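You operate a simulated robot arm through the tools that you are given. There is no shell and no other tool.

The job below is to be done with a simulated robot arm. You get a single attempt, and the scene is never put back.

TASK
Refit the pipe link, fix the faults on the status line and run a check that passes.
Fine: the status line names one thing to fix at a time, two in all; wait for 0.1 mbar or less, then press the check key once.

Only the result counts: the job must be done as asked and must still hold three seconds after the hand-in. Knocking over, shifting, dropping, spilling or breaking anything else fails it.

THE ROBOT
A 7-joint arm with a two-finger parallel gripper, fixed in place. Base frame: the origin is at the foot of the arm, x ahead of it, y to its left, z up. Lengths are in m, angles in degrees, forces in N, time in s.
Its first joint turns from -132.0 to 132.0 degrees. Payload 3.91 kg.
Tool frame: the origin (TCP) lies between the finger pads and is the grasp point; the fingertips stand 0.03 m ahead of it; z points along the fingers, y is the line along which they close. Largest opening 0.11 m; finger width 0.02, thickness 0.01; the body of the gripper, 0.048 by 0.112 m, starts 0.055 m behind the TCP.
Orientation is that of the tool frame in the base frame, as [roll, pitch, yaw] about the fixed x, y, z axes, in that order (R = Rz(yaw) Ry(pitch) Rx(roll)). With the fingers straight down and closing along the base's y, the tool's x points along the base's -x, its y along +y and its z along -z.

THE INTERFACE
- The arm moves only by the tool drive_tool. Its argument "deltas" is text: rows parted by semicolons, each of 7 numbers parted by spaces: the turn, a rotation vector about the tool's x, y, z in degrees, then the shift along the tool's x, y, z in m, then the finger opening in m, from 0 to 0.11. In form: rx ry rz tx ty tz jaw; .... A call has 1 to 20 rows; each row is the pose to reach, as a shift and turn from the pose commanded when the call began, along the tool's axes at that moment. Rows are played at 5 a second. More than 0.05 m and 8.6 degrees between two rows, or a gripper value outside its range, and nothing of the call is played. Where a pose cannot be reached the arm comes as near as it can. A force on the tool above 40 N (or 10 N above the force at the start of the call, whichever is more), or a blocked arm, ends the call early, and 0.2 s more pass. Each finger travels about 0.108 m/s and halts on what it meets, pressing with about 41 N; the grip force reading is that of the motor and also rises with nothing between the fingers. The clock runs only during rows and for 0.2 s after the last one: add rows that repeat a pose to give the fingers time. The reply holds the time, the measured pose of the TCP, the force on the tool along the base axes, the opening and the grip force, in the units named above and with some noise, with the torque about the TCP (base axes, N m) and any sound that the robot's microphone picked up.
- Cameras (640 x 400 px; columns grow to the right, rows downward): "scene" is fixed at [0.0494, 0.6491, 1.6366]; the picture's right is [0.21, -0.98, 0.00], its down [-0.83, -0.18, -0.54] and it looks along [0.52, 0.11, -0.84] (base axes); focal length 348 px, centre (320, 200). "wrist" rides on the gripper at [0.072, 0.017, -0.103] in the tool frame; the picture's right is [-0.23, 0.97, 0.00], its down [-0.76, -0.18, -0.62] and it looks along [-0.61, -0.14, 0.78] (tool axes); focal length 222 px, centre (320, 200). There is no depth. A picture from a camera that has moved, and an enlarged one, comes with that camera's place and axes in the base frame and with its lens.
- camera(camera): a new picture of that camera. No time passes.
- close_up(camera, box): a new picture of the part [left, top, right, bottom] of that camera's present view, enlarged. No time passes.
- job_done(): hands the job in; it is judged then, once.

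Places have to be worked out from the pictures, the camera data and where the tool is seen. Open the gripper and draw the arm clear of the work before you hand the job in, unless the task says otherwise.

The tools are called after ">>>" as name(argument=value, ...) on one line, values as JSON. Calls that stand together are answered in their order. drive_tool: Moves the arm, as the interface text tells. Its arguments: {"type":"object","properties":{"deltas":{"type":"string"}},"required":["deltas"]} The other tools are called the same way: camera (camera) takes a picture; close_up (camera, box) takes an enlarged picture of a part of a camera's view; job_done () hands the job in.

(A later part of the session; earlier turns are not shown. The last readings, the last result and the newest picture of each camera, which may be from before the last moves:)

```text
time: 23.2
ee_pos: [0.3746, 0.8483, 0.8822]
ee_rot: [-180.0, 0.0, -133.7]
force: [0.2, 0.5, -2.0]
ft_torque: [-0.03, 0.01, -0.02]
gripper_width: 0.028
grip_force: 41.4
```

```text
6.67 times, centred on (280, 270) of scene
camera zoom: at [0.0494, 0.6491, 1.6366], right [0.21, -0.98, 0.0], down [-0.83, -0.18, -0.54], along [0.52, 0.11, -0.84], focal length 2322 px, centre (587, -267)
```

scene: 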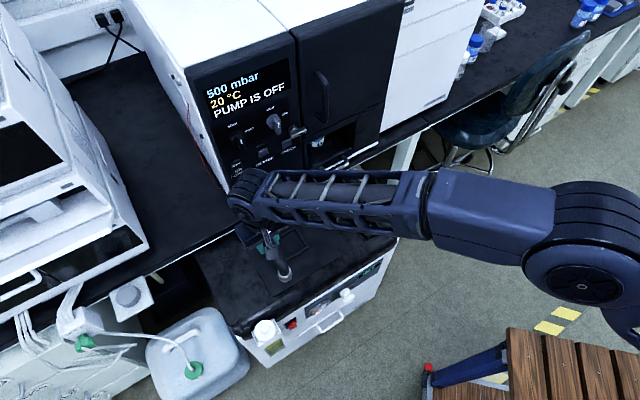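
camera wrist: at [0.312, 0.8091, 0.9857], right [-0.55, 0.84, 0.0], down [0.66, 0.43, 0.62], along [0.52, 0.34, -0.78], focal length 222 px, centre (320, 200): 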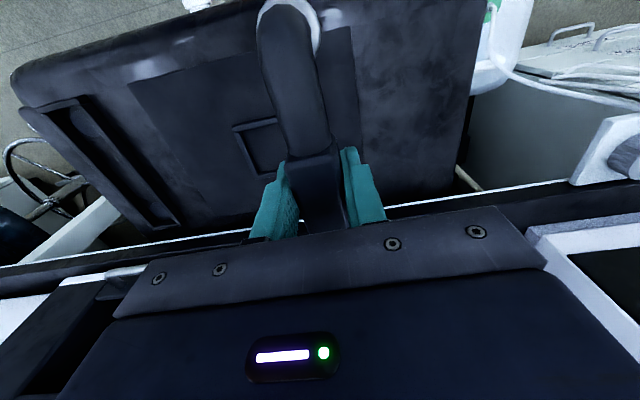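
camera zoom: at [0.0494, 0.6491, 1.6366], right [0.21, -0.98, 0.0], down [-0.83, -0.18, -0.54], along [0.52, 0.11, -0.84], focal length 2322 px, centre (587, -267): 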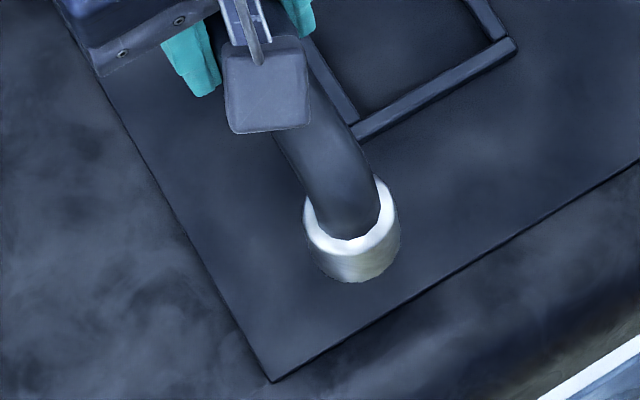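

The near collar measures exactly 0.075 m from the TCP along the jaw axis, so the TCP is at the link's middle. The tray's discs center at about (0.610, 0.6625), z ≈ 0.708, aligned at 45°. I'll carry the link sideways at this height and hover just short of the tray.

>>> drive_tool(deltas="0 0 0.2 -0.002 -0.042 0 0.01; 0 0 0.4 -0.004 -0.085 0 0.01; 0 0 0.6 -0.006 -0.128 0 0.01; 0 0 0.8 -0.008 -0.171 0 0.01; 0 0 1.0 -0.010 -0.214 0 0.01; 0 0 1.2 -0.012 -0.257 0 0.01; 0 0 1.3 -0.014 -0.298 0 0.01; 0 0 1.3 -0.014 -0.298 0 0.01")

>>> camera(camera="wrist")

>>> camera(camera="scene")

>>> close_up(camera="scene", box=[300, 150, 410, 260])

>>> close_up(camera="wrist", box=[200, 0, 400, 180])

```text
time: 25.0
ee_pos: [0.6018, 0.6572, 0.8854]
ee_rot: [-180.0, 0.0, -135.1]
force: [-0.2, 0.7, -2.8]
ft_torque: [-0.03, -0.01, -0.03]
gripper_width: 0.0277
grip_force: 41.1
```

```text
taken
camera wrist: at [0.5387, 0.6191, 0.9872], right [-0.53, 0.85, 0.0], down [0.66, 0.41, 0.62], along [0.53, 0.33, -0.78], focal length 222 px, centre (320, 200)
```

wrist: 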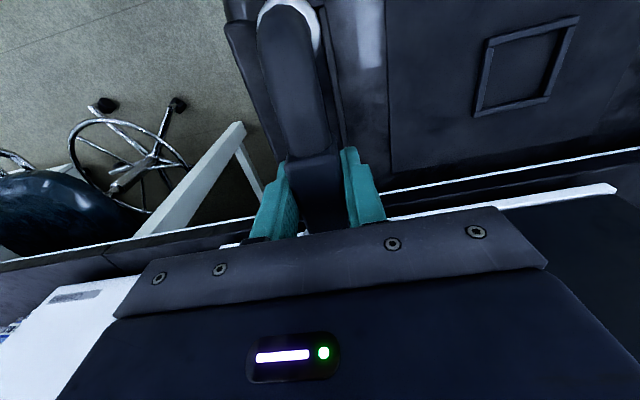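

```text
taken
```

scene: 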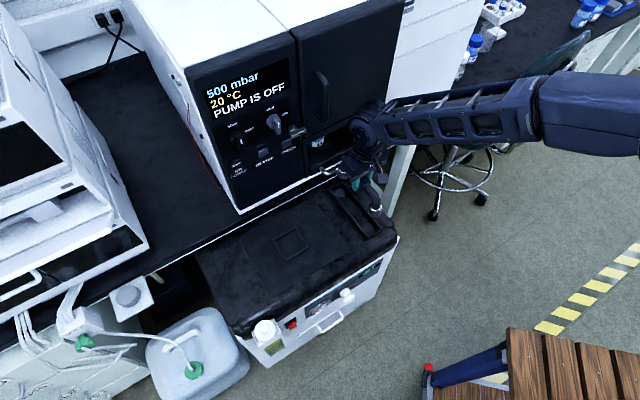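

```text
3.64 times, centred on (355, 205) of scene
camera zoom: at [0.0494, 0.6491, 1.6366], right [0.21, -0.98, 0.0], down [-0.83, -0.18, -0.54], along [0.52, 0.11, -0.84], focal length 1266 px, centre (193, 182)
```

zoom: 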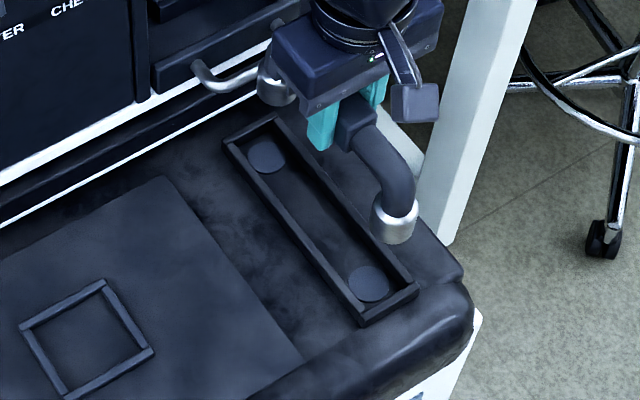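

```text
2.22 times, centred on (300, 90) of wrist
camera zoom: at [0.5387, 0.6191, 0.9872], right [-0.53, 0.85, 0.0], down [0.66, 0.41, 0.62], along [0.53, 0.33, -0.78], focal length 494 px, centre (364, 444)
```

zoom: 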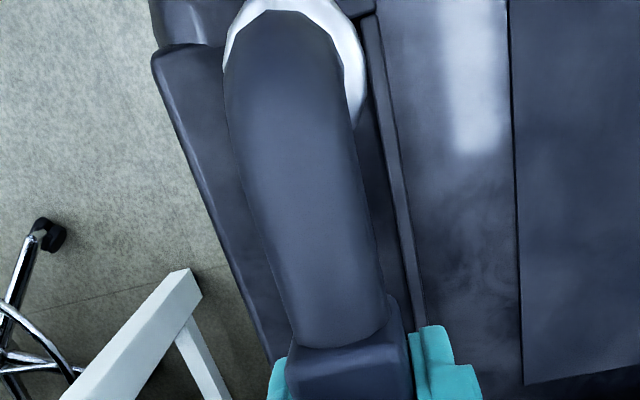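

The scene view shows both discs and both collars clearly, and the collar measurement agrees with the pose reading to 2 mm. The discs center near (0.6115, 0.662), so I'll shift about 1 cm in and lower to hover just above the tray walls.

>>> drive_tool(deltas="0 0 0.3 -0.010 -0.0037 0 0.01; 0 0 0.3 -0.010 -0.0037 0.02 0.01; 0 0 0.3 -0.010 -0.0037 0.04 0.01; 0 0 0.3 -0.010 -0.0037 0.06 0.01; 0 0 0.3 -0.010 -0.0037 0.08 0.01; 0 0 0.3 -0.010 -0.0037 0.08 0.01")

>>> close_up(camera="scene", box=[320, 160, 400, 240])

>>> close_up(camera="wrist", box=[200, 0, 400, 180])

```text
time: 26.4
ee_pos: [0.6113, 0.6599, 0.8005]
ee_rot: [179.9, -0.1, -135.4]
force: [0.8, 0.2, -2.8]
ft_torque: [-0.04, 0.01, 0.03]
gripper_width: 0.0278
grip_force: 41.1
```

```text
5.00 times, centred on (360, 200) of scene
camera zoom: at [0.0494, 0.6491, 1.6366], right [0.21, -0.98, 0.0], down [-0.83, -0.18, -0.54], along [0.52, 0.11, -0.84], focal length 1741 px, centre (120, 200)
```

zoom: 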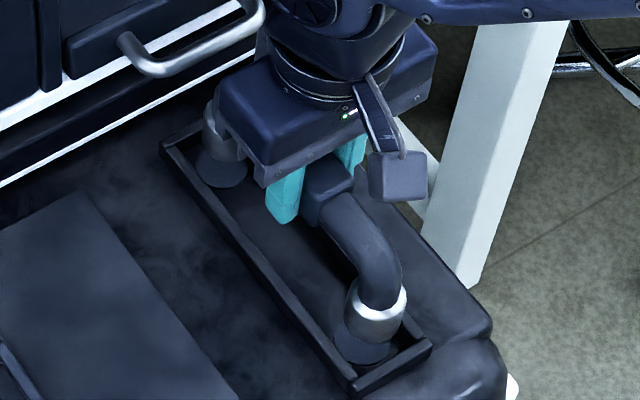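

```text
2.22 times, centred on (300, 90) of wrist
camera zoom: at [0.547, 0.6215, 0.9043], right [-0.52, 0.85, 0.0], down [0.67, 0.41, 0.62], along [0.53, 0.33, -0.78], focal length 494 px, centre (364, 444)
```

zoom: 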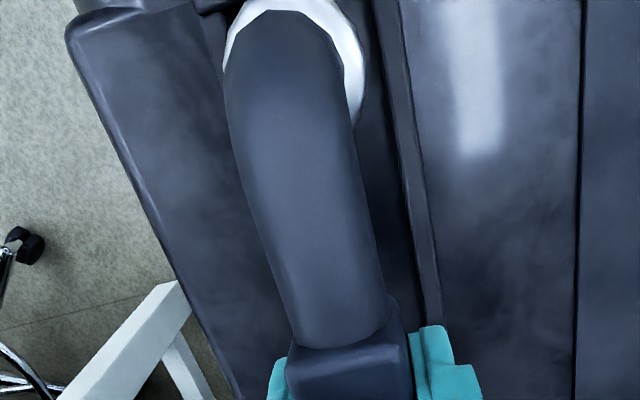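

The collars hover about 3 cm above the discs. I'll enlarge both ends to check alignment before lowering.

>>> close_up(camera="scene", box=[350, 205, 390, 240])

>>> close_up(camera="scene", box=[325, 175, 365, 210])

```text
11.43 times, centred on (370, 222) of scene
camera zoom: at [0.0494, 0.6491, 1.6366], right [0.21, -0.98, 0.0], down [-0.83, -0.18, -0.54], along [0.52, 0.11, -0.84], focal length 3980 px, centre (-251, -57)
```

zoom: 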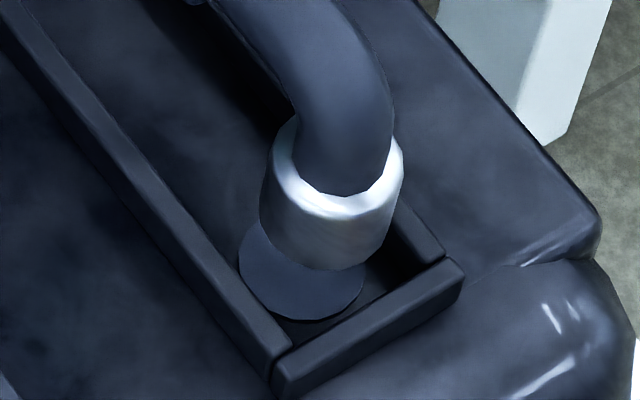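

```text
11.43 times, centred on (345, 192) of scene
camera zoom: at [0.0494, 0.6491, 1.6366], right [0.21, -0.98, 0.0], down [-0.83, -0.18, -0.54], along [0.52, 0.11, -0.84], focal length 3980 px, centre (34, 286)
```

zoom: 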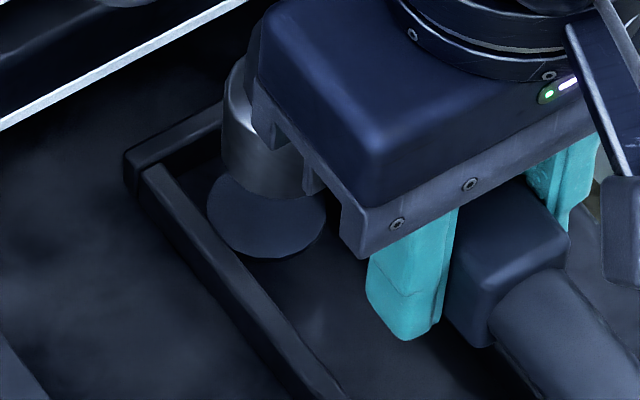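

Projecting the collars straight down puts them about 2 mm short in n and 1.5 mm too far in u. I'll correct that and descend until the collars are just between the walls, then look again.

>>> drive_tool(deltas="0 0 -0.3 -0.0022 0.0015 0 0.01; 0 0 -0.3 -0.0022 0.0015 0.006 0.01; 0 0 -0.3 -0.0022 0.0015 0.012 0.01; 0 0 -0.3 -0.0022 0.0015 0.016 0.01; 0 0 -0.3 -0.0022 0.0015 0.016 0.01")

>>> close_up(camera="scene", box=[350, 205, 390, 240])

>>> close_up(camera="scene", box=[325, 175, 365, 210])

```text
time: 27.6
ee_pos: [0.6114, 0.6623, 0.7886]
ee_rot: [180.0, 0.0, -135.1]
force: [-0.9, 0.7, -3.0]
ft_torque: [0.02, 0.04, -0.01]
gripper_width: 0.0279
grip_force: 41.4
```

```text
11.43 times, centred on (370, 222) of scene
camera zoom: at [0.0494, 0.6491, 1.6366], right [0.21, -0.98, 0.0], down [-0.83, -0.18, -0.54], along [0.52, 0.11, -0.84], focal length 3980 px, centre (-251, -57)
```

zoom: 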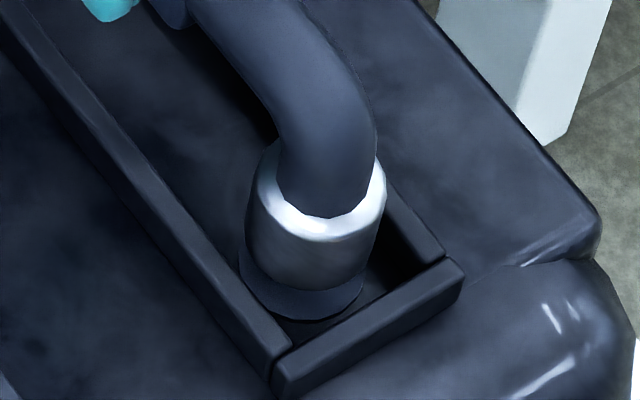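

```text
11.43 times, centred on (345, 192) of scene
camera zoom: at [0.0494, 0.6491, 1.6366], right [0.21, -0.98, 0.0], down [-0.83, -0.18, -0.54], along [0.52, 0.11, -0.84], focal length 3980 px, centre (34, 286)
```

zoom: 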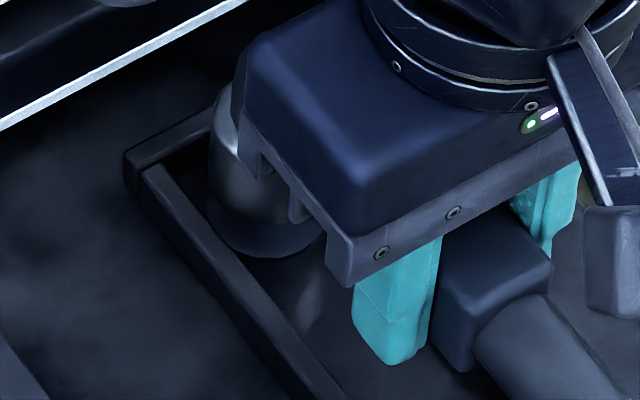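

Both collars now sit concentric over the discs within about 1–2 mm. I'll lower in small steps until the force reading shows contact.

>>> drive_tool(deltas="0 0 0 -0.0008 -0.0005 0.004 0.01; 0 0 0 -0.0008 -0.0005 0.008 0.01; 0 0 0 -0.0008 -0.0005 0.011 0.01; 0 0 0 -0.0008 -0.0005 0.013 0.01; 0 0 0 -0.0008 -0.0005 0.013 0.01")

>>> close_up(camera="scene", box=[350, 205, 390, 240])

>>> close_up(camera="scene", box=[325, 175, 365, 210])

```text
time: 28.8
ee_pos: [0.6119, 0.6625, 0.7743]
ee_rot: [-180.0, 0.0, -135.1]
force: [0.4, 0.5, -1.8]
ft_torque: [0.0, 0.05, -0.02]
gripper_width: 0.0278
grip_force: 40.8
```

```text
11.43 times, centred on (370, 222) of scene
camera zoom: at [0.0494, 0.6491, 1.6366], right [0.21, -0.98, 0.0], down [-0.83, -0.18, -0.54], along [0.52, 0.11, -0.84], focal length 3980 px, centre (-251, -57)
```

zoom: 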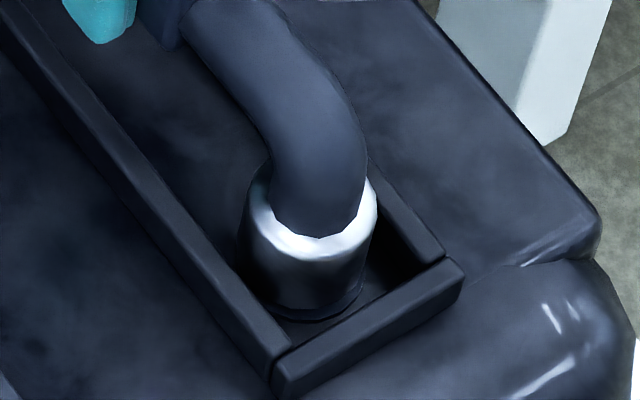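

```text
11.43 times, centred on (345, 192) of scene
camera zoom: at [0.0494, 0.6491, 1.6366], right [0.21, -0.98, 0.0], down [-0.83, -0.18, -0.54], along [0.52, 0.11, -0.84], focal length 3980 px, centre (34, 286)
```

zoom: 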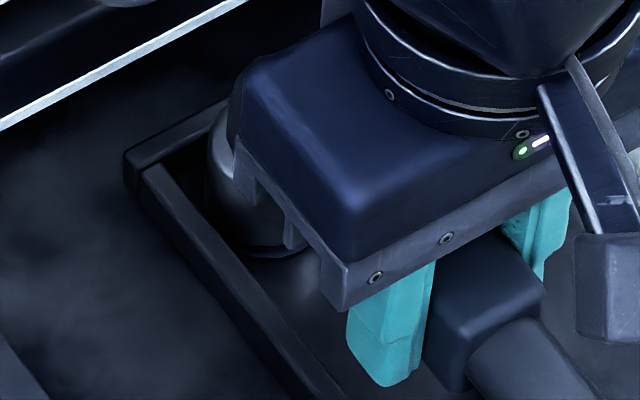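

The collars are nearly down on the discs and still bear no load. I'll continue in 1–2 mm steps to contact.

>>> drive_tool(deltas="0 0 0 0 0 0.0015 0.01; 0 0 0 0 0 0.003 0.01; 0 0 0 0 0 0.0045 0.01; 0 0 0 0 0 0.006 0.01; 0 0 0 0 0 0.006 0.01")

>>> close_up(camera="scene", box=[350, 205, 390, 240])

```text
time: 30.0
ee_pos: [0.6114, 0.6617, 0.7682]
ee_rot: [-179.9, 0.0, -135.1]
force: [-0.7, -0.5, -2.7]
ft_torque: [-0.03, 0.04, -0.02]
gripper_width: 0.0276
grip_force: 41.1
```

```text
11.43 times, centred on (370, 222) of scene
camera zoom: at [0.0494, 0.6491, 1.6366], right [0.21, -0.98, 0.0], down [-0.83, -0.18, -0.54], along [0.52, 0.11, -0.84], focal length 3980 px, centre (-251, -57)
```

zoom: 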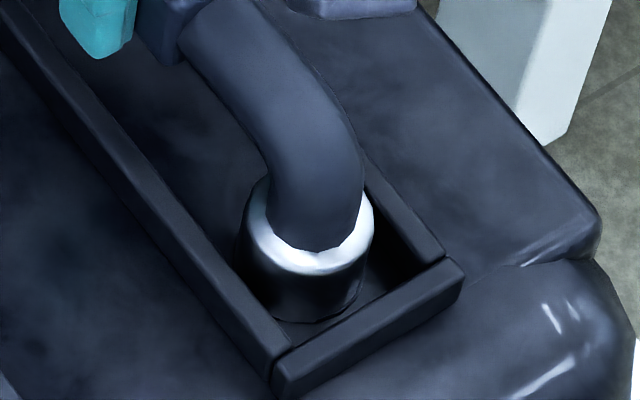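

The collar now coincides with the disc outline, and still no contact force. I'll keep lowering.

>>> drive_tool(deltas="0 0 0 0 0 0.001 0.01; 0 0 0 0 0 0.002 0.01; 0 0 0 0 0 0.003 0.01; 0 0 0 0 0 0.003 0.01")

```text
time: 31.0
ee_pos: [0.6124, 0.6622, 0.7658]
ee_rot: [-180.0, 0.1, -135.1]
force: [-1.7, -8.7, 29.0]
ft_torque: [-0.12, -0.06, 0.05]
gripper_width: 0.0274
grip_force: 41.2
```

Contact at z ≈ 0.766 with 29 N: the link is down on the discs. I'll back off the pressure by 2 mm and check the view before opening.

>>> drive_tool(deltas="0 0 0 0 0 -0.001 0.01; 0 0 0 0 0 -0.0018 0.01; 0 0 0 0 0 -0.0018 0.01")

>>> close_up(camera="scene", box=[350, 205, 390, 240])

>>> camera(camera="scene")

>>> close_up(camera="scene", box=[325, 175, 365, 210])

```text
time: 31.8
ee_pos: [0.6111, 0.6631, 0.7673]
ee_rot: [179.9, 0.1, -135.1]
force: [5.1, 1.3, 9.1]
ft_torque: [0.84, -0.91, -0.11]
gripper_width: 0.0278
grip_force: 41.0
```

```text
11.43 times, centred on (370, 222) of scene
camera zoom: at [0.0494, 0.6491, 1.6366], right [0.21, -0.98, 0.0], down [-0.83, -0.18, -0.54], along [0.52, 0.11, -0.84], focal length 3980 px, centre (-251, -57)
```

zoom: 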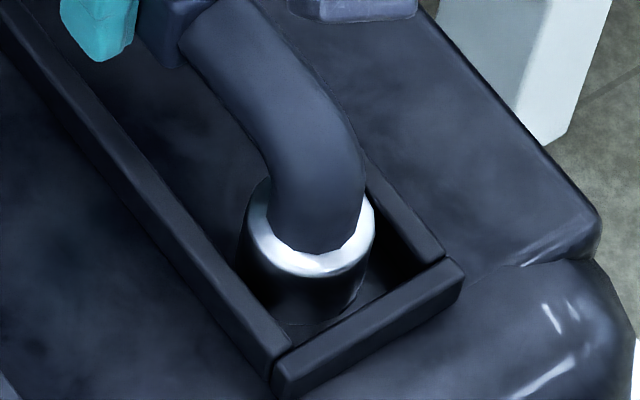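

```text
taken
```

scene: 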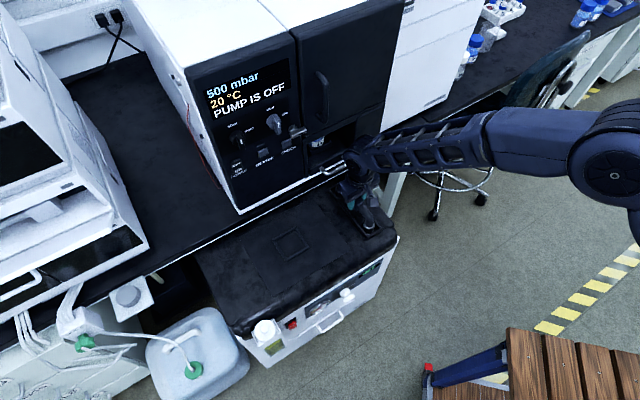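

```text
11.43 times, centred on (345, 192) of scene
camera zoom: at [0.0494, 0.6491, 1.6366], right [0.21, -0.98, 0.0], down [-0.83, -0.18, -0.54], along [0.52, 0.11, -0.84], focal length 3980 px, centre (34, 286)
```

zoom: 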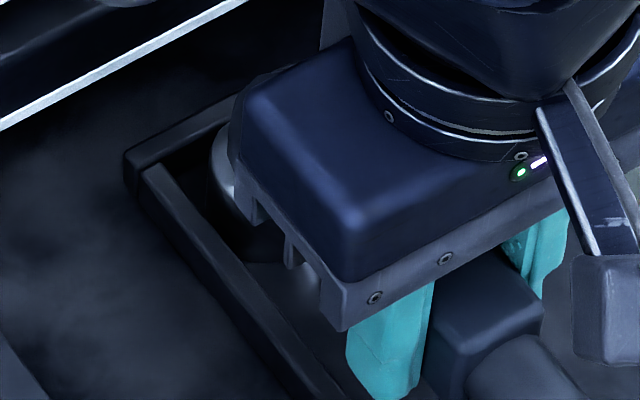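

The link is in place between the walls and the load is nearly gone. I'll ease off a touch more, open the jaws to 0.06 and rise straight up.

>>> drive_tool(deltas="0 0 0 0 0 -0.0006 0.01; 0 0 0 0 0 -0.0006 0.03; 0 0 0 0 0 -0.0006 0.045; 0 0 0 0 0 -0.0006 0.06; 0 0 0 0 0 -0.0006 0.06")

>>> drive_tool(deltas="0 0 0 0 0 -0.02 0.06; 0 0 0 0 0 -0.05 0.06; 0 0 0 0.02 0 -0.08 0.06; 0 0 0 0.04 0 -0.11 0.07; 0 0 0 0.06 0 -0.13 0.08; 0 0 0 0.06 0 -0.13 0.08")

>>> camera(camera="wrist")

>>> close_up(camera="scene", box=[310, 160, 400, 240])

>>> close_up(camera="scene", box=[190, 60, 310, 180])

```text
time: 33.0
ee_pos: [0.6124, 0.6616, 0.7675]
ee_rot: [-180.0, 0.1, -135.0]
force: [0.3, -0.6, 0.2]
ft_torque: [-0.04, 0.01, -0.01]
gripper_width: 0.06
grip_force: 0.0
```

```text
time: 34.4
ee_pos: [0.5697, 0.6168, 0.9019]
ee_rot: [-180.0, 0.1, -135.1]
force: [0.8, 0.4, -0.2]
ft_torque: [-0.01, -0.02, 0.01]
gripper_width: 0.0801
grip_force: 0.1
```

```text
taken
camera wrist: at [0.5055, 0.5794, 1.0049], right [-0.53, 0.85, 0.0], down [0.66, 0.41, 0.62], along [0.53, 0.33, -0.78], focal length 222 px, centre (320, 200)
```

wrist: 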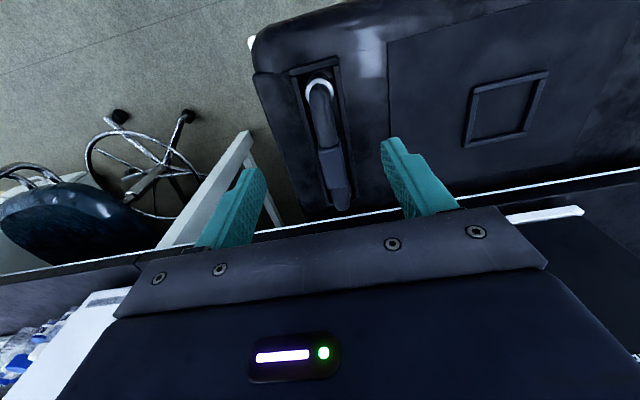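

```text
5.00 times, centred on (355, 200) of scene
camera zoom: at [0.0494, 0.6491, 1.6366], right [0.21, -0.98, 0.0], down [-0.83, -0.18, -0.54], along [0.52, 0.11, -0.84], focal length 1741 px, centre (145, 200)
```

zoom: 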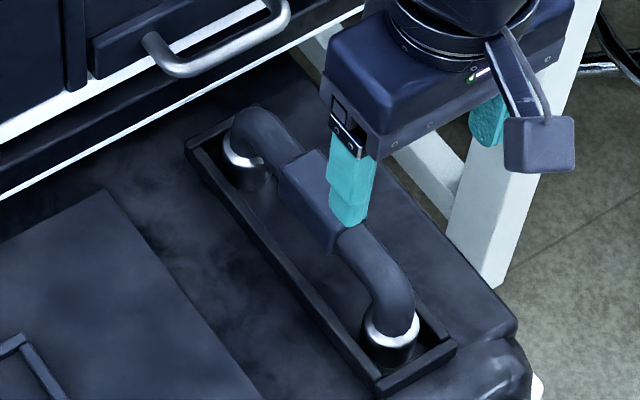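

```text
3.33 times, centred on (250, 120) of scene
camera zoom: at [0.0494, 0.6491, 1.6366], right [0.21, -0.98, 0.0], down [-0.83, -0.18, -0.54], along [0.52, 0.11, -0.84], focal length 1161 px, centre (553, 467)
```

zoom: 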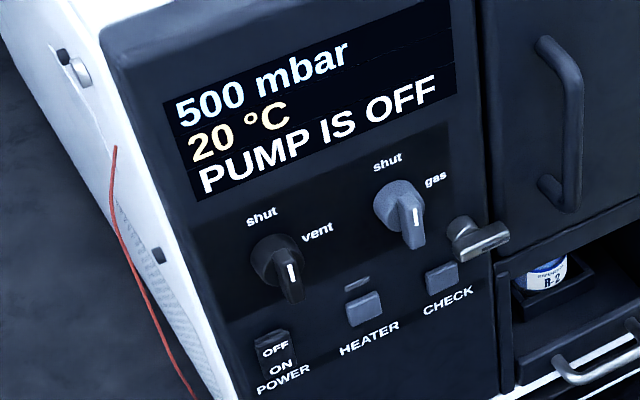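

The link rests in the tray with both collars on the discs and the gripper is clear. I'll check the bare plate where the link stood, and the pump's front controls, from this pose.

>>> close_up(camera="scene", box=[210, 200, 350, 310])

>>> close_up(camera="scene", box=[240, 270, 320, 360])

>>> close_up(camera="scene", box=[310, 250, 400, 330])

```text
3.64 times, centred on (280, 255) of scene
camera zoom: at [0.0494, 0.6491, 1.6366], right [0.21, -0.98, 0.0], down [-0.83, -0.18, -0.54], along [0.52, 0.11, -0.84], focal length 1266 px, centre (466, 0)
```

zoom: 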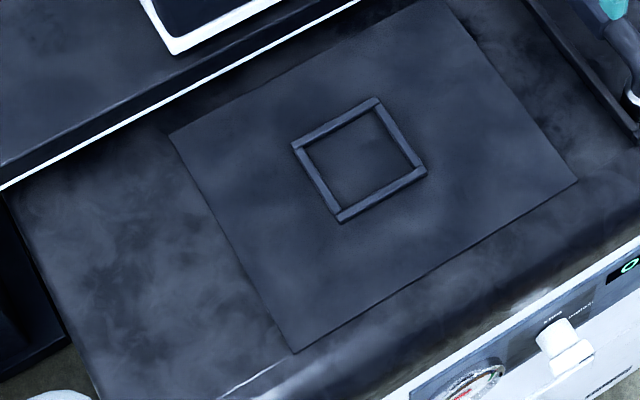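

```text
4.44 times, centred on (280, 315) of scene
camera zoom: at [0.0494, 0.6491, 1.6366], right [0.21, -0.98, 0.0], down [-0.83, -0.18, -0.54], along [0.52, 0.11, -0.84], focal length 1548 px, centre (498, -311)
```

zoom: 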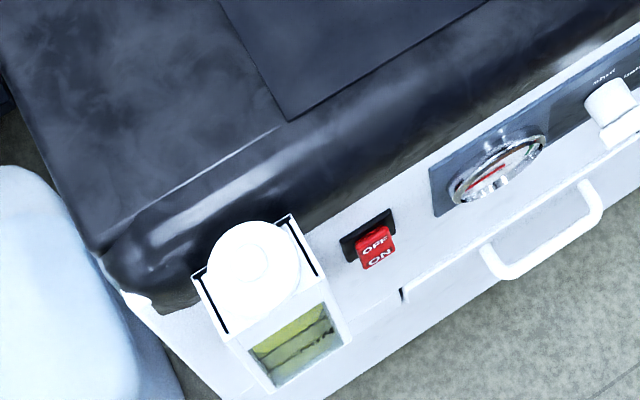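

```text
5.00 times, centred on (355, 290) of scene
camera zoom: at [0.0494, 0.6491, 1.6366], right [0.21, -0.98, 0.0], down [-0.83, -0.18, -0.54], along [0.52, 0.11, -0.84], focal length 1741 px, centre (145, -250)
```

zoom: 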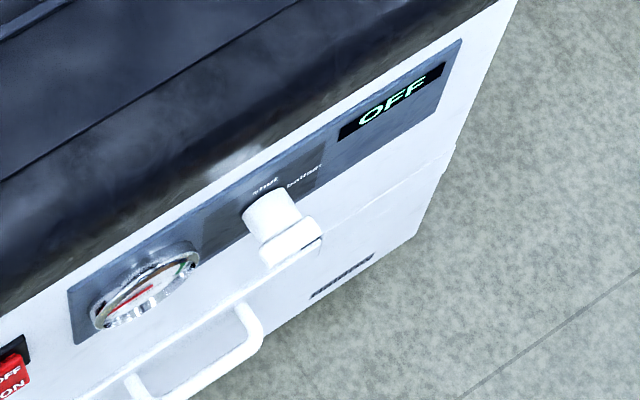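

The plate is plain, so the tray discs were the right seat for the link. On the pump front, the red rocker (about (0.273, 0.783, 0.525)) is off, and the ballast knob's pointer appears turned toward "ballast". I'll close the jaws and bring the tool in front of the pump, tilted forward, for a close look.

>>> drive_tool(deltas="0 -4 0 0.026 0.031 0.01 0.06; 0 -8 0 0.052 0.062 0.03 0.03; 0 -12 0 0.078 0.093 0.05 0; 0 -16 0 0.104 0.124 0.08 0; 0 -20 0 0.13 0.155 0.11 0; 0 -24 0 0.156 0.186 0.14 0; 0 -29 0 0.182 0.217 0.17 0; 0 -34 0 0.208 0.248 0.2 0; 0 -39 0 0.234 0.278 0.23 0; 0 -45 0 0.259 0.307 0.262 0; 0 -45 0 0.259 0.307 0.262 0")

>>> camera(camera="wrist")

>>> camera(camera="scene")

```text
refused: row 4 steps farther than a row can; nothing moved
```

```text
taken
camera wrist: at [0.5055, 0.5794, 1.0049], right [-0.53, 0.85, 0.0], down [0.66, 0.41, 0.62], along [0.53, 0.33, -0.78], focal length 222 px, centre (320, 200)
```

wrist: 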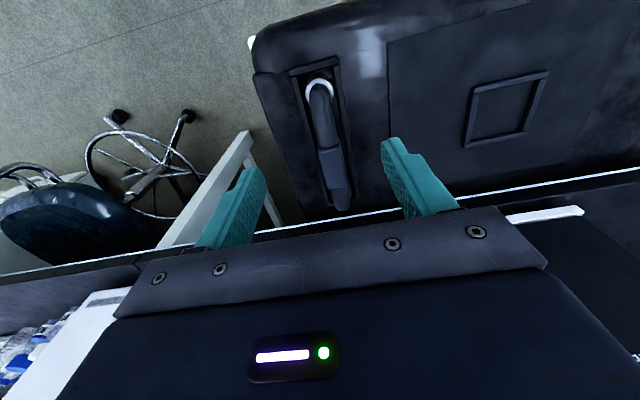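

```text
taken
```

scene: 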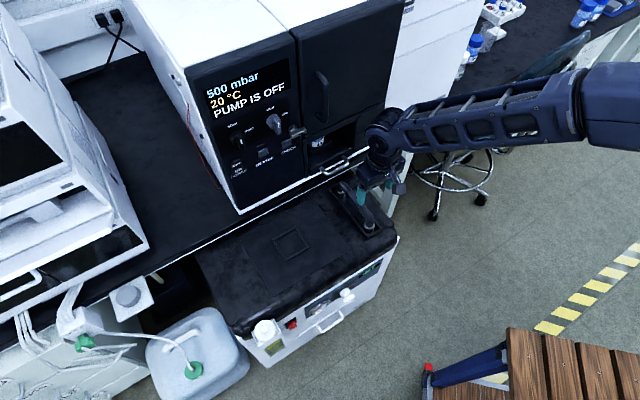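

That call was refused because a row stepped slightly more than 0.05 m, and nothing moved. I'll repeat it with more rows and smaller steps.

>>> drive_tool(deltas="0 -3 0 0.02 0.026 0.005 0.06; 0 -6 0 0.04 0.052 0.015 0.03; 0 -9 0 0.06 0.078 0.03 0; 0 -12 0 0.082 0.104 0.05 0; 0 -16 0 0.104 0.129 0.075 0; 0 -20 0 0.126 0.154 0.1 0; 0 -24 0 0.148 0.179 0.127 0; 0 -28 0 0.171 0.204 0.154 0; 0 -32 0 0.193 0.23 0.181 0; 0 -36 0 0.215 0.256 0.208 0; 0 -40 0 0.237 0.282 0.235 0; 0 -45 0 0.259 0.307 0.262 0; 0 -45 0 0.259 0.307 0.262 0")

>>> camera(camera="wrist")

>>> camera(camera="scene")

```text
time: 37.2
ee_pos: [0.1685, 0.6579, 0.6363]
ee_rot: [180.0, 45.2, -135.1]
force: [-0.4, 0.0, -0.3]
ft_torque: [0.01, 0.0, -0.01]
gripper_width: 0.0
grip_force: 37.7
```

```text
taken
camera wrist: at [0.0686, 0.5822, 0.6578], right [-0.57, 0.8, 0.16], down [0.19, -0.06, 0.98], along [0.8, 0.59, -0.12], focal length 222 px, centre (320, 200)
```

wrist: 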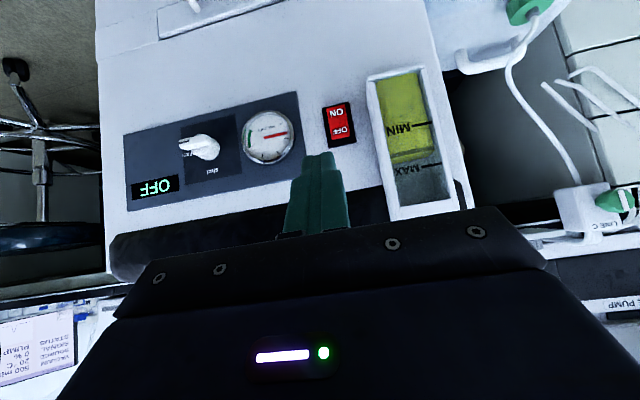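

```text
taken
```

scene: 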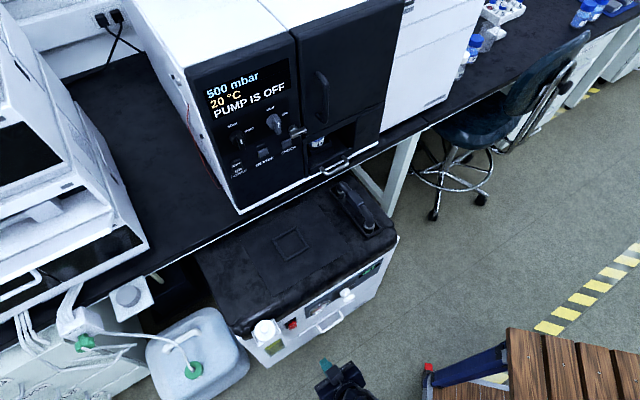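

This is a clear (upside-down) view of the pump front. I'll enlarge the controls, and also the sheet visible in the lower left.

>>> close_up(camera="wrist", box=[100, 80, 300, 220])

>>> close_up(camera="wrist", box=[300, 80, 380, 160])

>>> close_up(camera="wrist", box=[0, 300, 120, 400])

>>> close_up(camera="wrist", box=[540, 260, 640, 340])

```text
2.86 times, centred on (200, 150) of wrist
camera zoom: at [0.0686, 0.5822, 0.6578], right [-0.57, 0.8, 0.16], down [0.19, -0.06, 0.98], along [0.8, 0.59, -0.12], focal length 635 px, centre (663, 343)
```

zoom: 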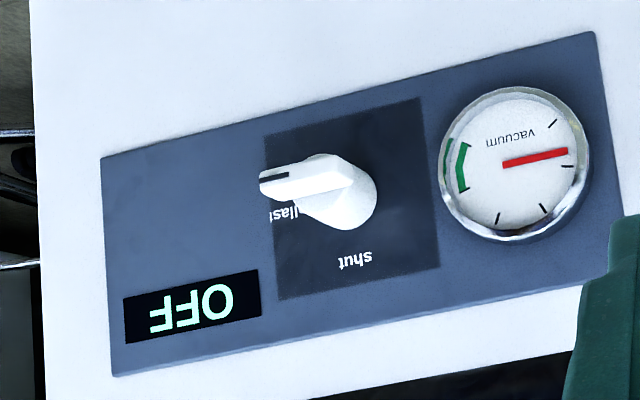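

```text
5.00 times, centred on (340, 120) of wrist
camera zoom: at [0.0686, 0.5822, 0.6578], right [-0.57, 0.8, 0.16], down [0.19, -0.06, 0.98], along [0.8, 0.59, -0.12], focal length 1111 px, centre (220, 600)
```

zoom: 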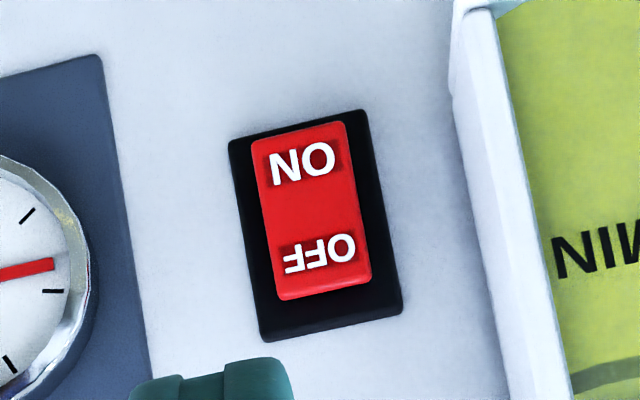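

```text
4.00 times, centred on (60, 350) of wrist
camera zoom: at [0.0686, 0.5822, 0.6578], right [-0.57, 0.8, 0.16], down [0.19, -0.06, 0.98], along [0.8, 0.59, -0.12], focal length 888 px, centre (1360, -400)
```

zoom: 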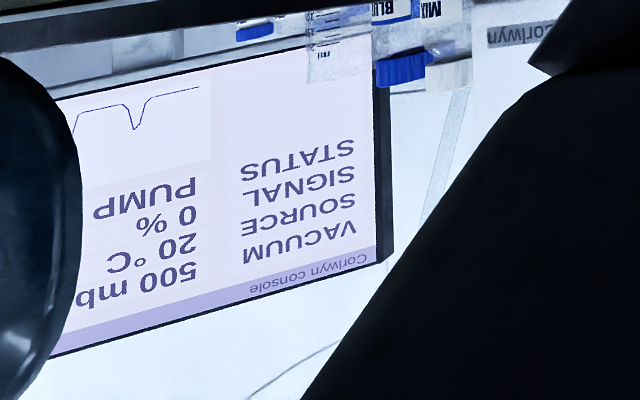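

```text
5.00 times, centred on (590, 300) of wrist
camera zoom: at [0.0686, 0.5822, 0.6578], right [-0.57, 0.8, 0.16], down [0.19, -0.06, 0.98], along [0.8, 0.59, -0.12], focal length 1111 px, centre (-1030, -300)
```

zoom: 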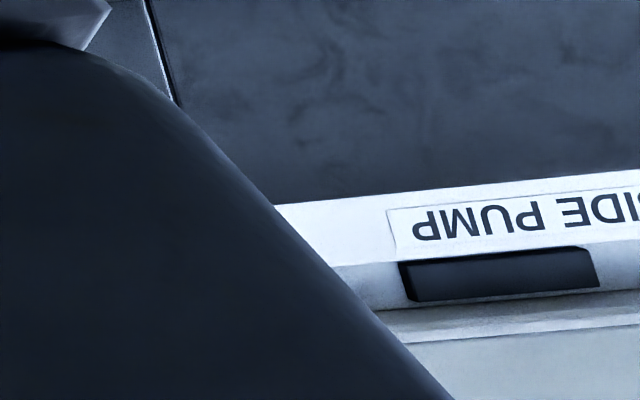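

The ballast knob does point to "ballast", which is probably the second fault. The rocker's ON half sits at about n = 0.746, u = −0.362, z ≈ 0.51 (n along the 45° direction, u across it). I'll tilt the closed fingers to nearly horizontal and stop about 6 cm in front of it.

>>> drive_tool(deltas="0 -6 0 0.0065 0.003 0.022 0; 0 -12 0 0.013 0.006 0.044 0; 0 -18 0 0.0195 0.009 0.066 0; 0 -24 0 0.026 0.012 0.088 0; 0 -30 0 0.0325 0.014 0.11 0; 0 -35 0 0.0387 0.016 0.1314 0; 0 -35 0 0.0387 0.016 0.1314 0")

>>> camera(camera="wrist")

>>> camera(camera="scene")

```text
time: 38.8
ee_pos: [0.2063, 0.7102, 0.5142]
ee_rot: [-180.0, 80.0, -135.1]
force: [0.4, 0.3, 0.2]
ft_torque: [-0.01, 0.0, -0.04]
gripper_width: 0.0
grip_force: 37.9
```

```text
taken
camera wrist: at [0.1131, 0.6428, 0.4603], right [-0.66, 0.72, 0.22], down [-0.22, -0.47, 0.86], along [0.72, 0.52, 0.46], focal length 222 px, centre (320, 200)
```

wrist: 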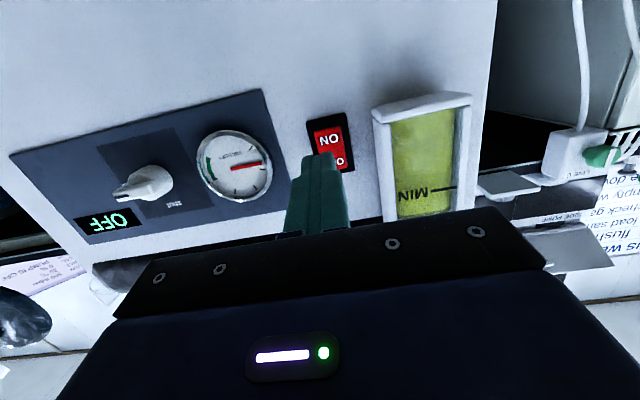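

```text
taken
```

scene: 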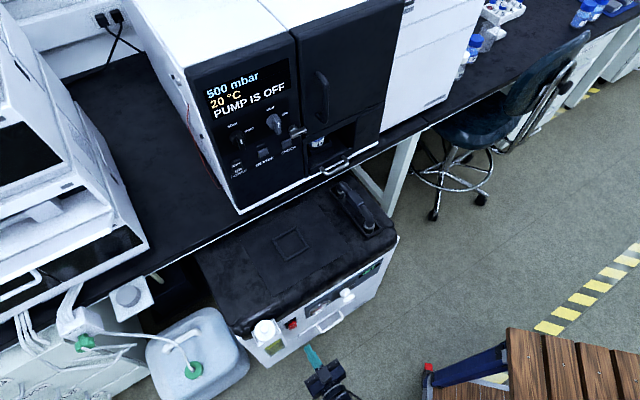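

There is also a posted note at the right edge of this view. I'll read it and check the fingertip alignment with the rocker.

>>> close_up(camera="wrist", box=[540, 120, 640, 270])

>>> close_up(camera="wrist", box=[270, 90, 390, 220])

>>> close_up(camera="scene", box=[240, 290, 360, 400])

```text
2.67 times, centred on (590, 195) of wrist
camera zoom: at [0.1131, 0.6428, 0.4603], right [-0.66, 0.72, 0.22], down [-0.22, -0.47, 0.86], along [0.72, 0.52, 0.46], focal length 592 px, centre (-400, 213)
```

zoom: 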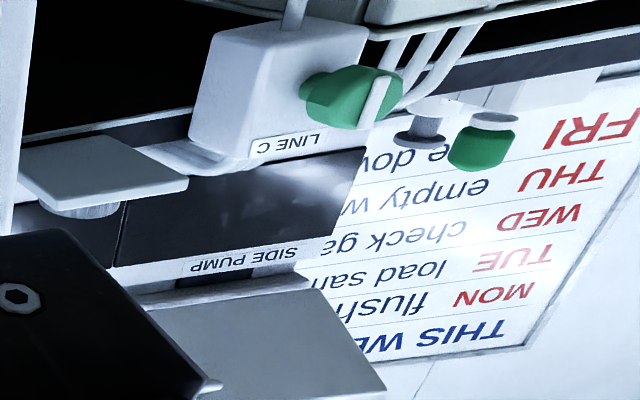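

```text
3.08 times, centred on (330, 155) of wrist
camera zoom: at [0.1131, 0.6428, 0.4603], right [-0.66, 0.72, 0.22], down [-0.22, -0.47, 0.86], along [0.72, 0.52, 0.46], focal length 684 px, centre (289, 338)
```

zoom: 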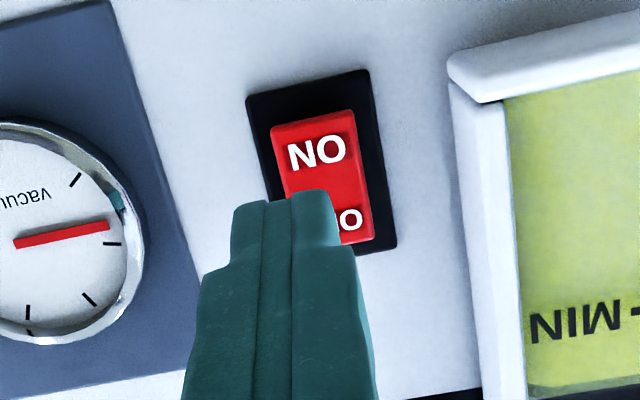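

```text
3.64 times, centred on (300, 345) of scene
camera zoom: at [0.0494, 0.6491, 1.6366], right [0.21, -0.98, 0.0], down [-0.83, -0.18, -0.54], along [0.52, 0.11, -0.84], focal length 1266 px, centre (393, -327)
```

zoom: 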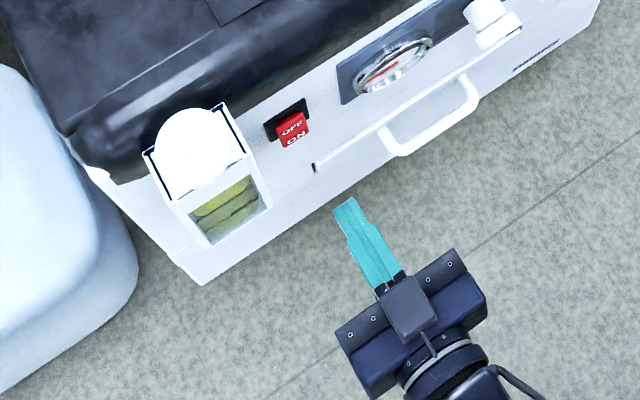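

The tip projection matches its pose to within 2 mm, and it needs a 5 mm shift toward the oil box. I'll approach to about 1 cm from the rocker and check again.

>>> drive_tool(deltas="0 0 0 -0.003 0.003 0.018 0; 0 0 0 -0.006 0.005 0.036 0; 0 0 0 -0.0090 0.005 0.051 0; 0 0 0 -0.0090 0.005 0.051 0")

>>> close_up(camera="wrist", box=[260, 100, 400, 220])

>>> close_up(camera="scene", box=[260, 295, 340, 375])

```text
time: 39.8
ee_pos: [0.2374, 0.7532, 0.5133]
ee_rot: [180.0, 80.0, -135.0]
force: [-0.3, 0.2, 0.4]
ft_torque: [0.0, 0.01, -0.03]
gripper_width: 0.0003
grip_force: 37.5
```

```text
3.33 times, centred on (330, 160) of wrist
camera zoom: at [0.144, 0.6846, 0.4601], right [-0.66, 0.72, 0.22], down [-0.22, -0.47, 0.86], along [0.72, 0.52, 0.46], focal length 740 px, centre (287, 333)
```

zoom: 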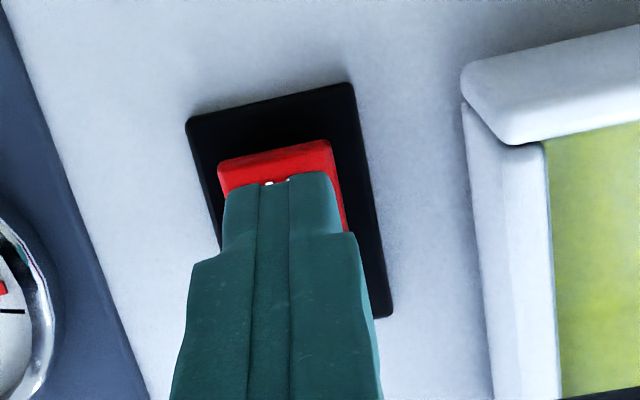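

```text
5.00 times, centred on (300, 335) of scene
camera zoom: at [0.0494, 0.6491, 1.6366], right [0.21, -0.98, 0.0], down [-0.83, -0.18, -0.54], along [0.52, 0.11, -0.84], focal length 1741 px, centre (420, -475)
```

zoom: 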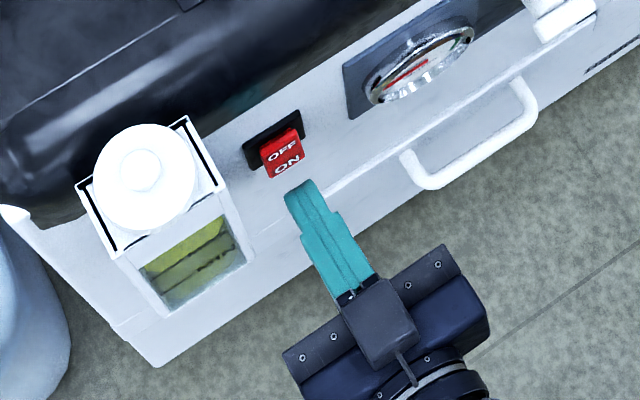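

The tip is aimed at the ON half. I'll push forward in small steps, up to about 20 mm. The call will stop by itself if the force climbs.

>>> drive_tool(deltas="0 0 0 -0.0009 0 0.005 0; 0 0 0 -0.0017 0 0.009 0; 0 0 0 -0.0023 0 0.013 0; 0 0 0 -0.003 0 0.017 0; 0 0 0 -0.003 0 0.017 0")

>>> camera(camera="scene")

>>> close_up(camera="scene", box=[260, 280, 360, 360])

>>> close_up(camera="wrist", box=[260, 100, 400, 220])

```text
time: 41.2
ee_pos: [0.2488, 0.7619, 0.5124]
ee_rot: [-179.9, 79.9, -135.0]
force: [-0.5, -0.3, -0.5]
ft_torque: [-0.02, 0.01, 0.01]
gripper_width: 0.0
grip_force: 37.5
stopped in row 5: the force on the tool passed its limit at 41 N (the readings are from after the stop); the commanded pose is now the measured one
```

```text
taken
```

scene: 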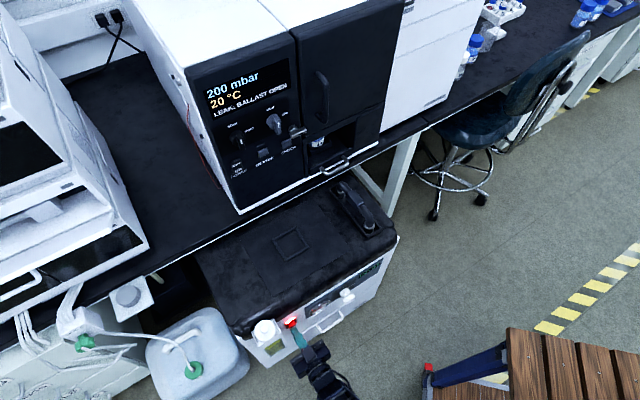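

```text
5.00 times, centred on (310, 320) of scene
camera zoom: at [0.0494, 0.6491, 1.6366], right [0.21, -0.98, 0.0], down [-0.83, -0.18, -0.54], along [0.52, 0.11, -0.84], focal length 1741 px, centre (370, -400)
```

zoom: 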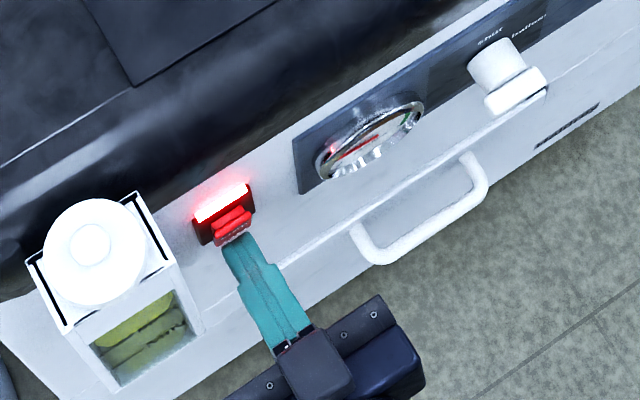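

```text
3.33 times, centred on (330, 160) of wrist
camera zoom: at [0.1553, 0.6955, 0.4599], right [-0.66, 0.72, 0.22], down [-0.21, -0.46, 0.86], along [0.72, 0.52, 0.46], focal length 740 px, centre (287, 333)
```

zoom: 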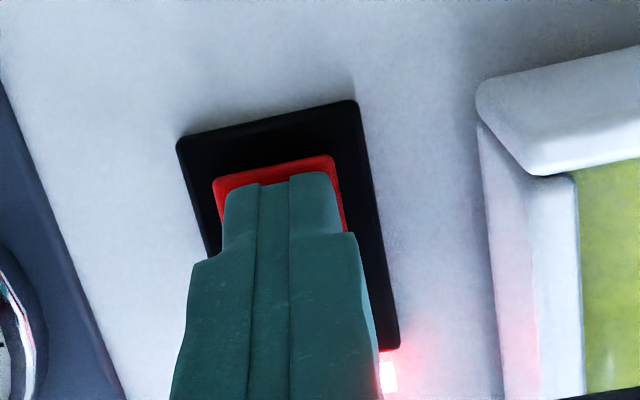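

The rocker lit up, and the status changed to 200 mbar, "LEAK: BALLAST OPEN". I'll back the fingers off the switch and re-read the line.

>>> drive_tool(deltas="0 0 0 0.003 0 -0.02 0; 0 0 0 0.007 0 -0.045 0; 0 0 0 0.012 0 -0.07 0; 0 0 0 0.012 0 -0.07 0")

>>> close_up(camera="scene", box=[190, 60, 310, 180])

>>> camera(camera="wrist")

>>> close_up(camera="wrist", box=[30, 100, 230, 240])

>>> close_up(camera="scene", box=[325, 265, 395, 325])

```text
time: 42.2
ee_pos: [0.1981, 0.7124, 0.5139]
ee_rot: [-179.9, 79.8, -135.0]
force: [1.2, 0.5, -0.1]
ft_torque: [0.0, 0.02, 0.02]
gripper_width: 0.0
grip_force: 37.5
```

```text
3.33 times, centred on (250, 120) of scene
camera zoom: at [0.0494, 0.6491, 1.6366], right [0.21, -0.98, 0.0], down [-0.83, -0.18, -0.54], along [0.52, 0.11, -0.84], focal length 1161 px, centre (553, 467)
```

zoom: 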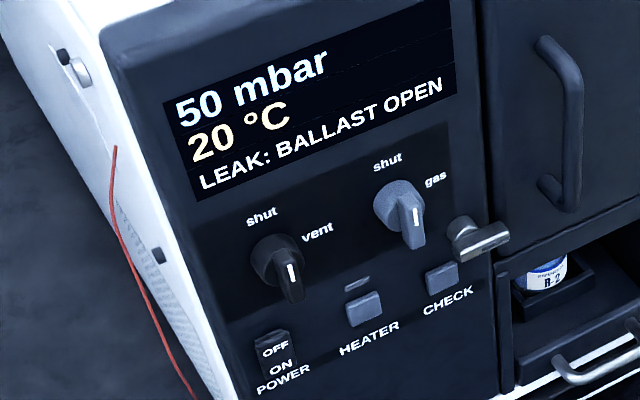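

```text
taken
camera wrist: at [0.1044, 0.6453, 0.4602], right [-0.66, 0.72, 0.22], down [-0.21, -0.46, 0.86], along [0.72, 0.52, 0.46], focal length 222 px, centre (320, 200)
```

wrist: 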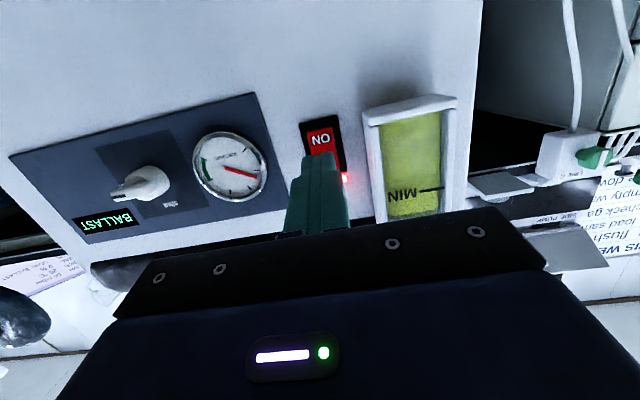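

```text
2.86 times, centred on (130, 170) of wrist
camera zoom: at [0.1044, 0.6453, 0.4602], right [-0.66, 0.72, 0.22], down [-0.21, -0.46, 0.86], along [0.72, 0.52, 0.46], focal length 635 px, centre (863, 286)
```

zoom: 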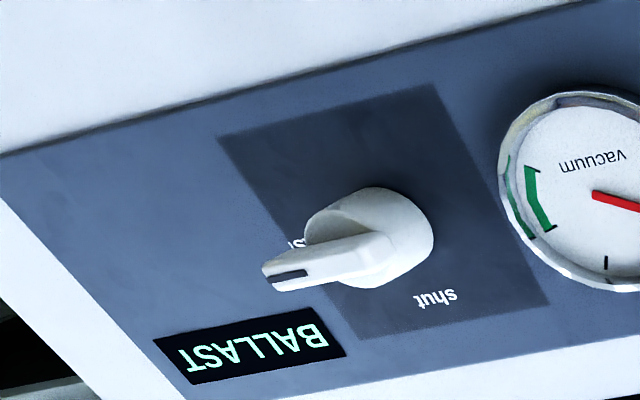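

```text
6.67 times, centred on (360, 295) of scene
camera zoom: at [0.0494, 0.6491, 1.6366], right [0.21, -0.98, 0.0], down [-0.83, -0.18, -0.54], along [0.52, 0.11, -0.84], focal length 2322 px, centre (53, -433)
```

zoom: 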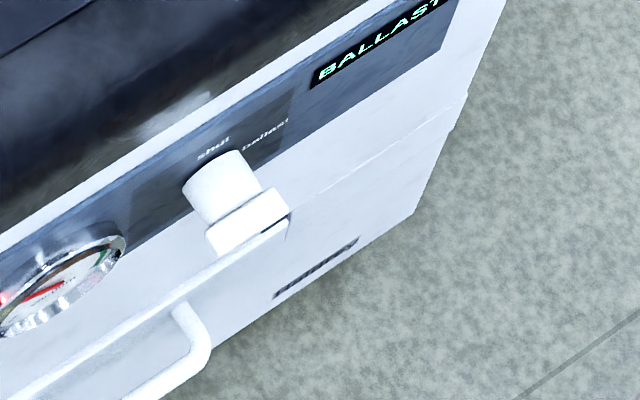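

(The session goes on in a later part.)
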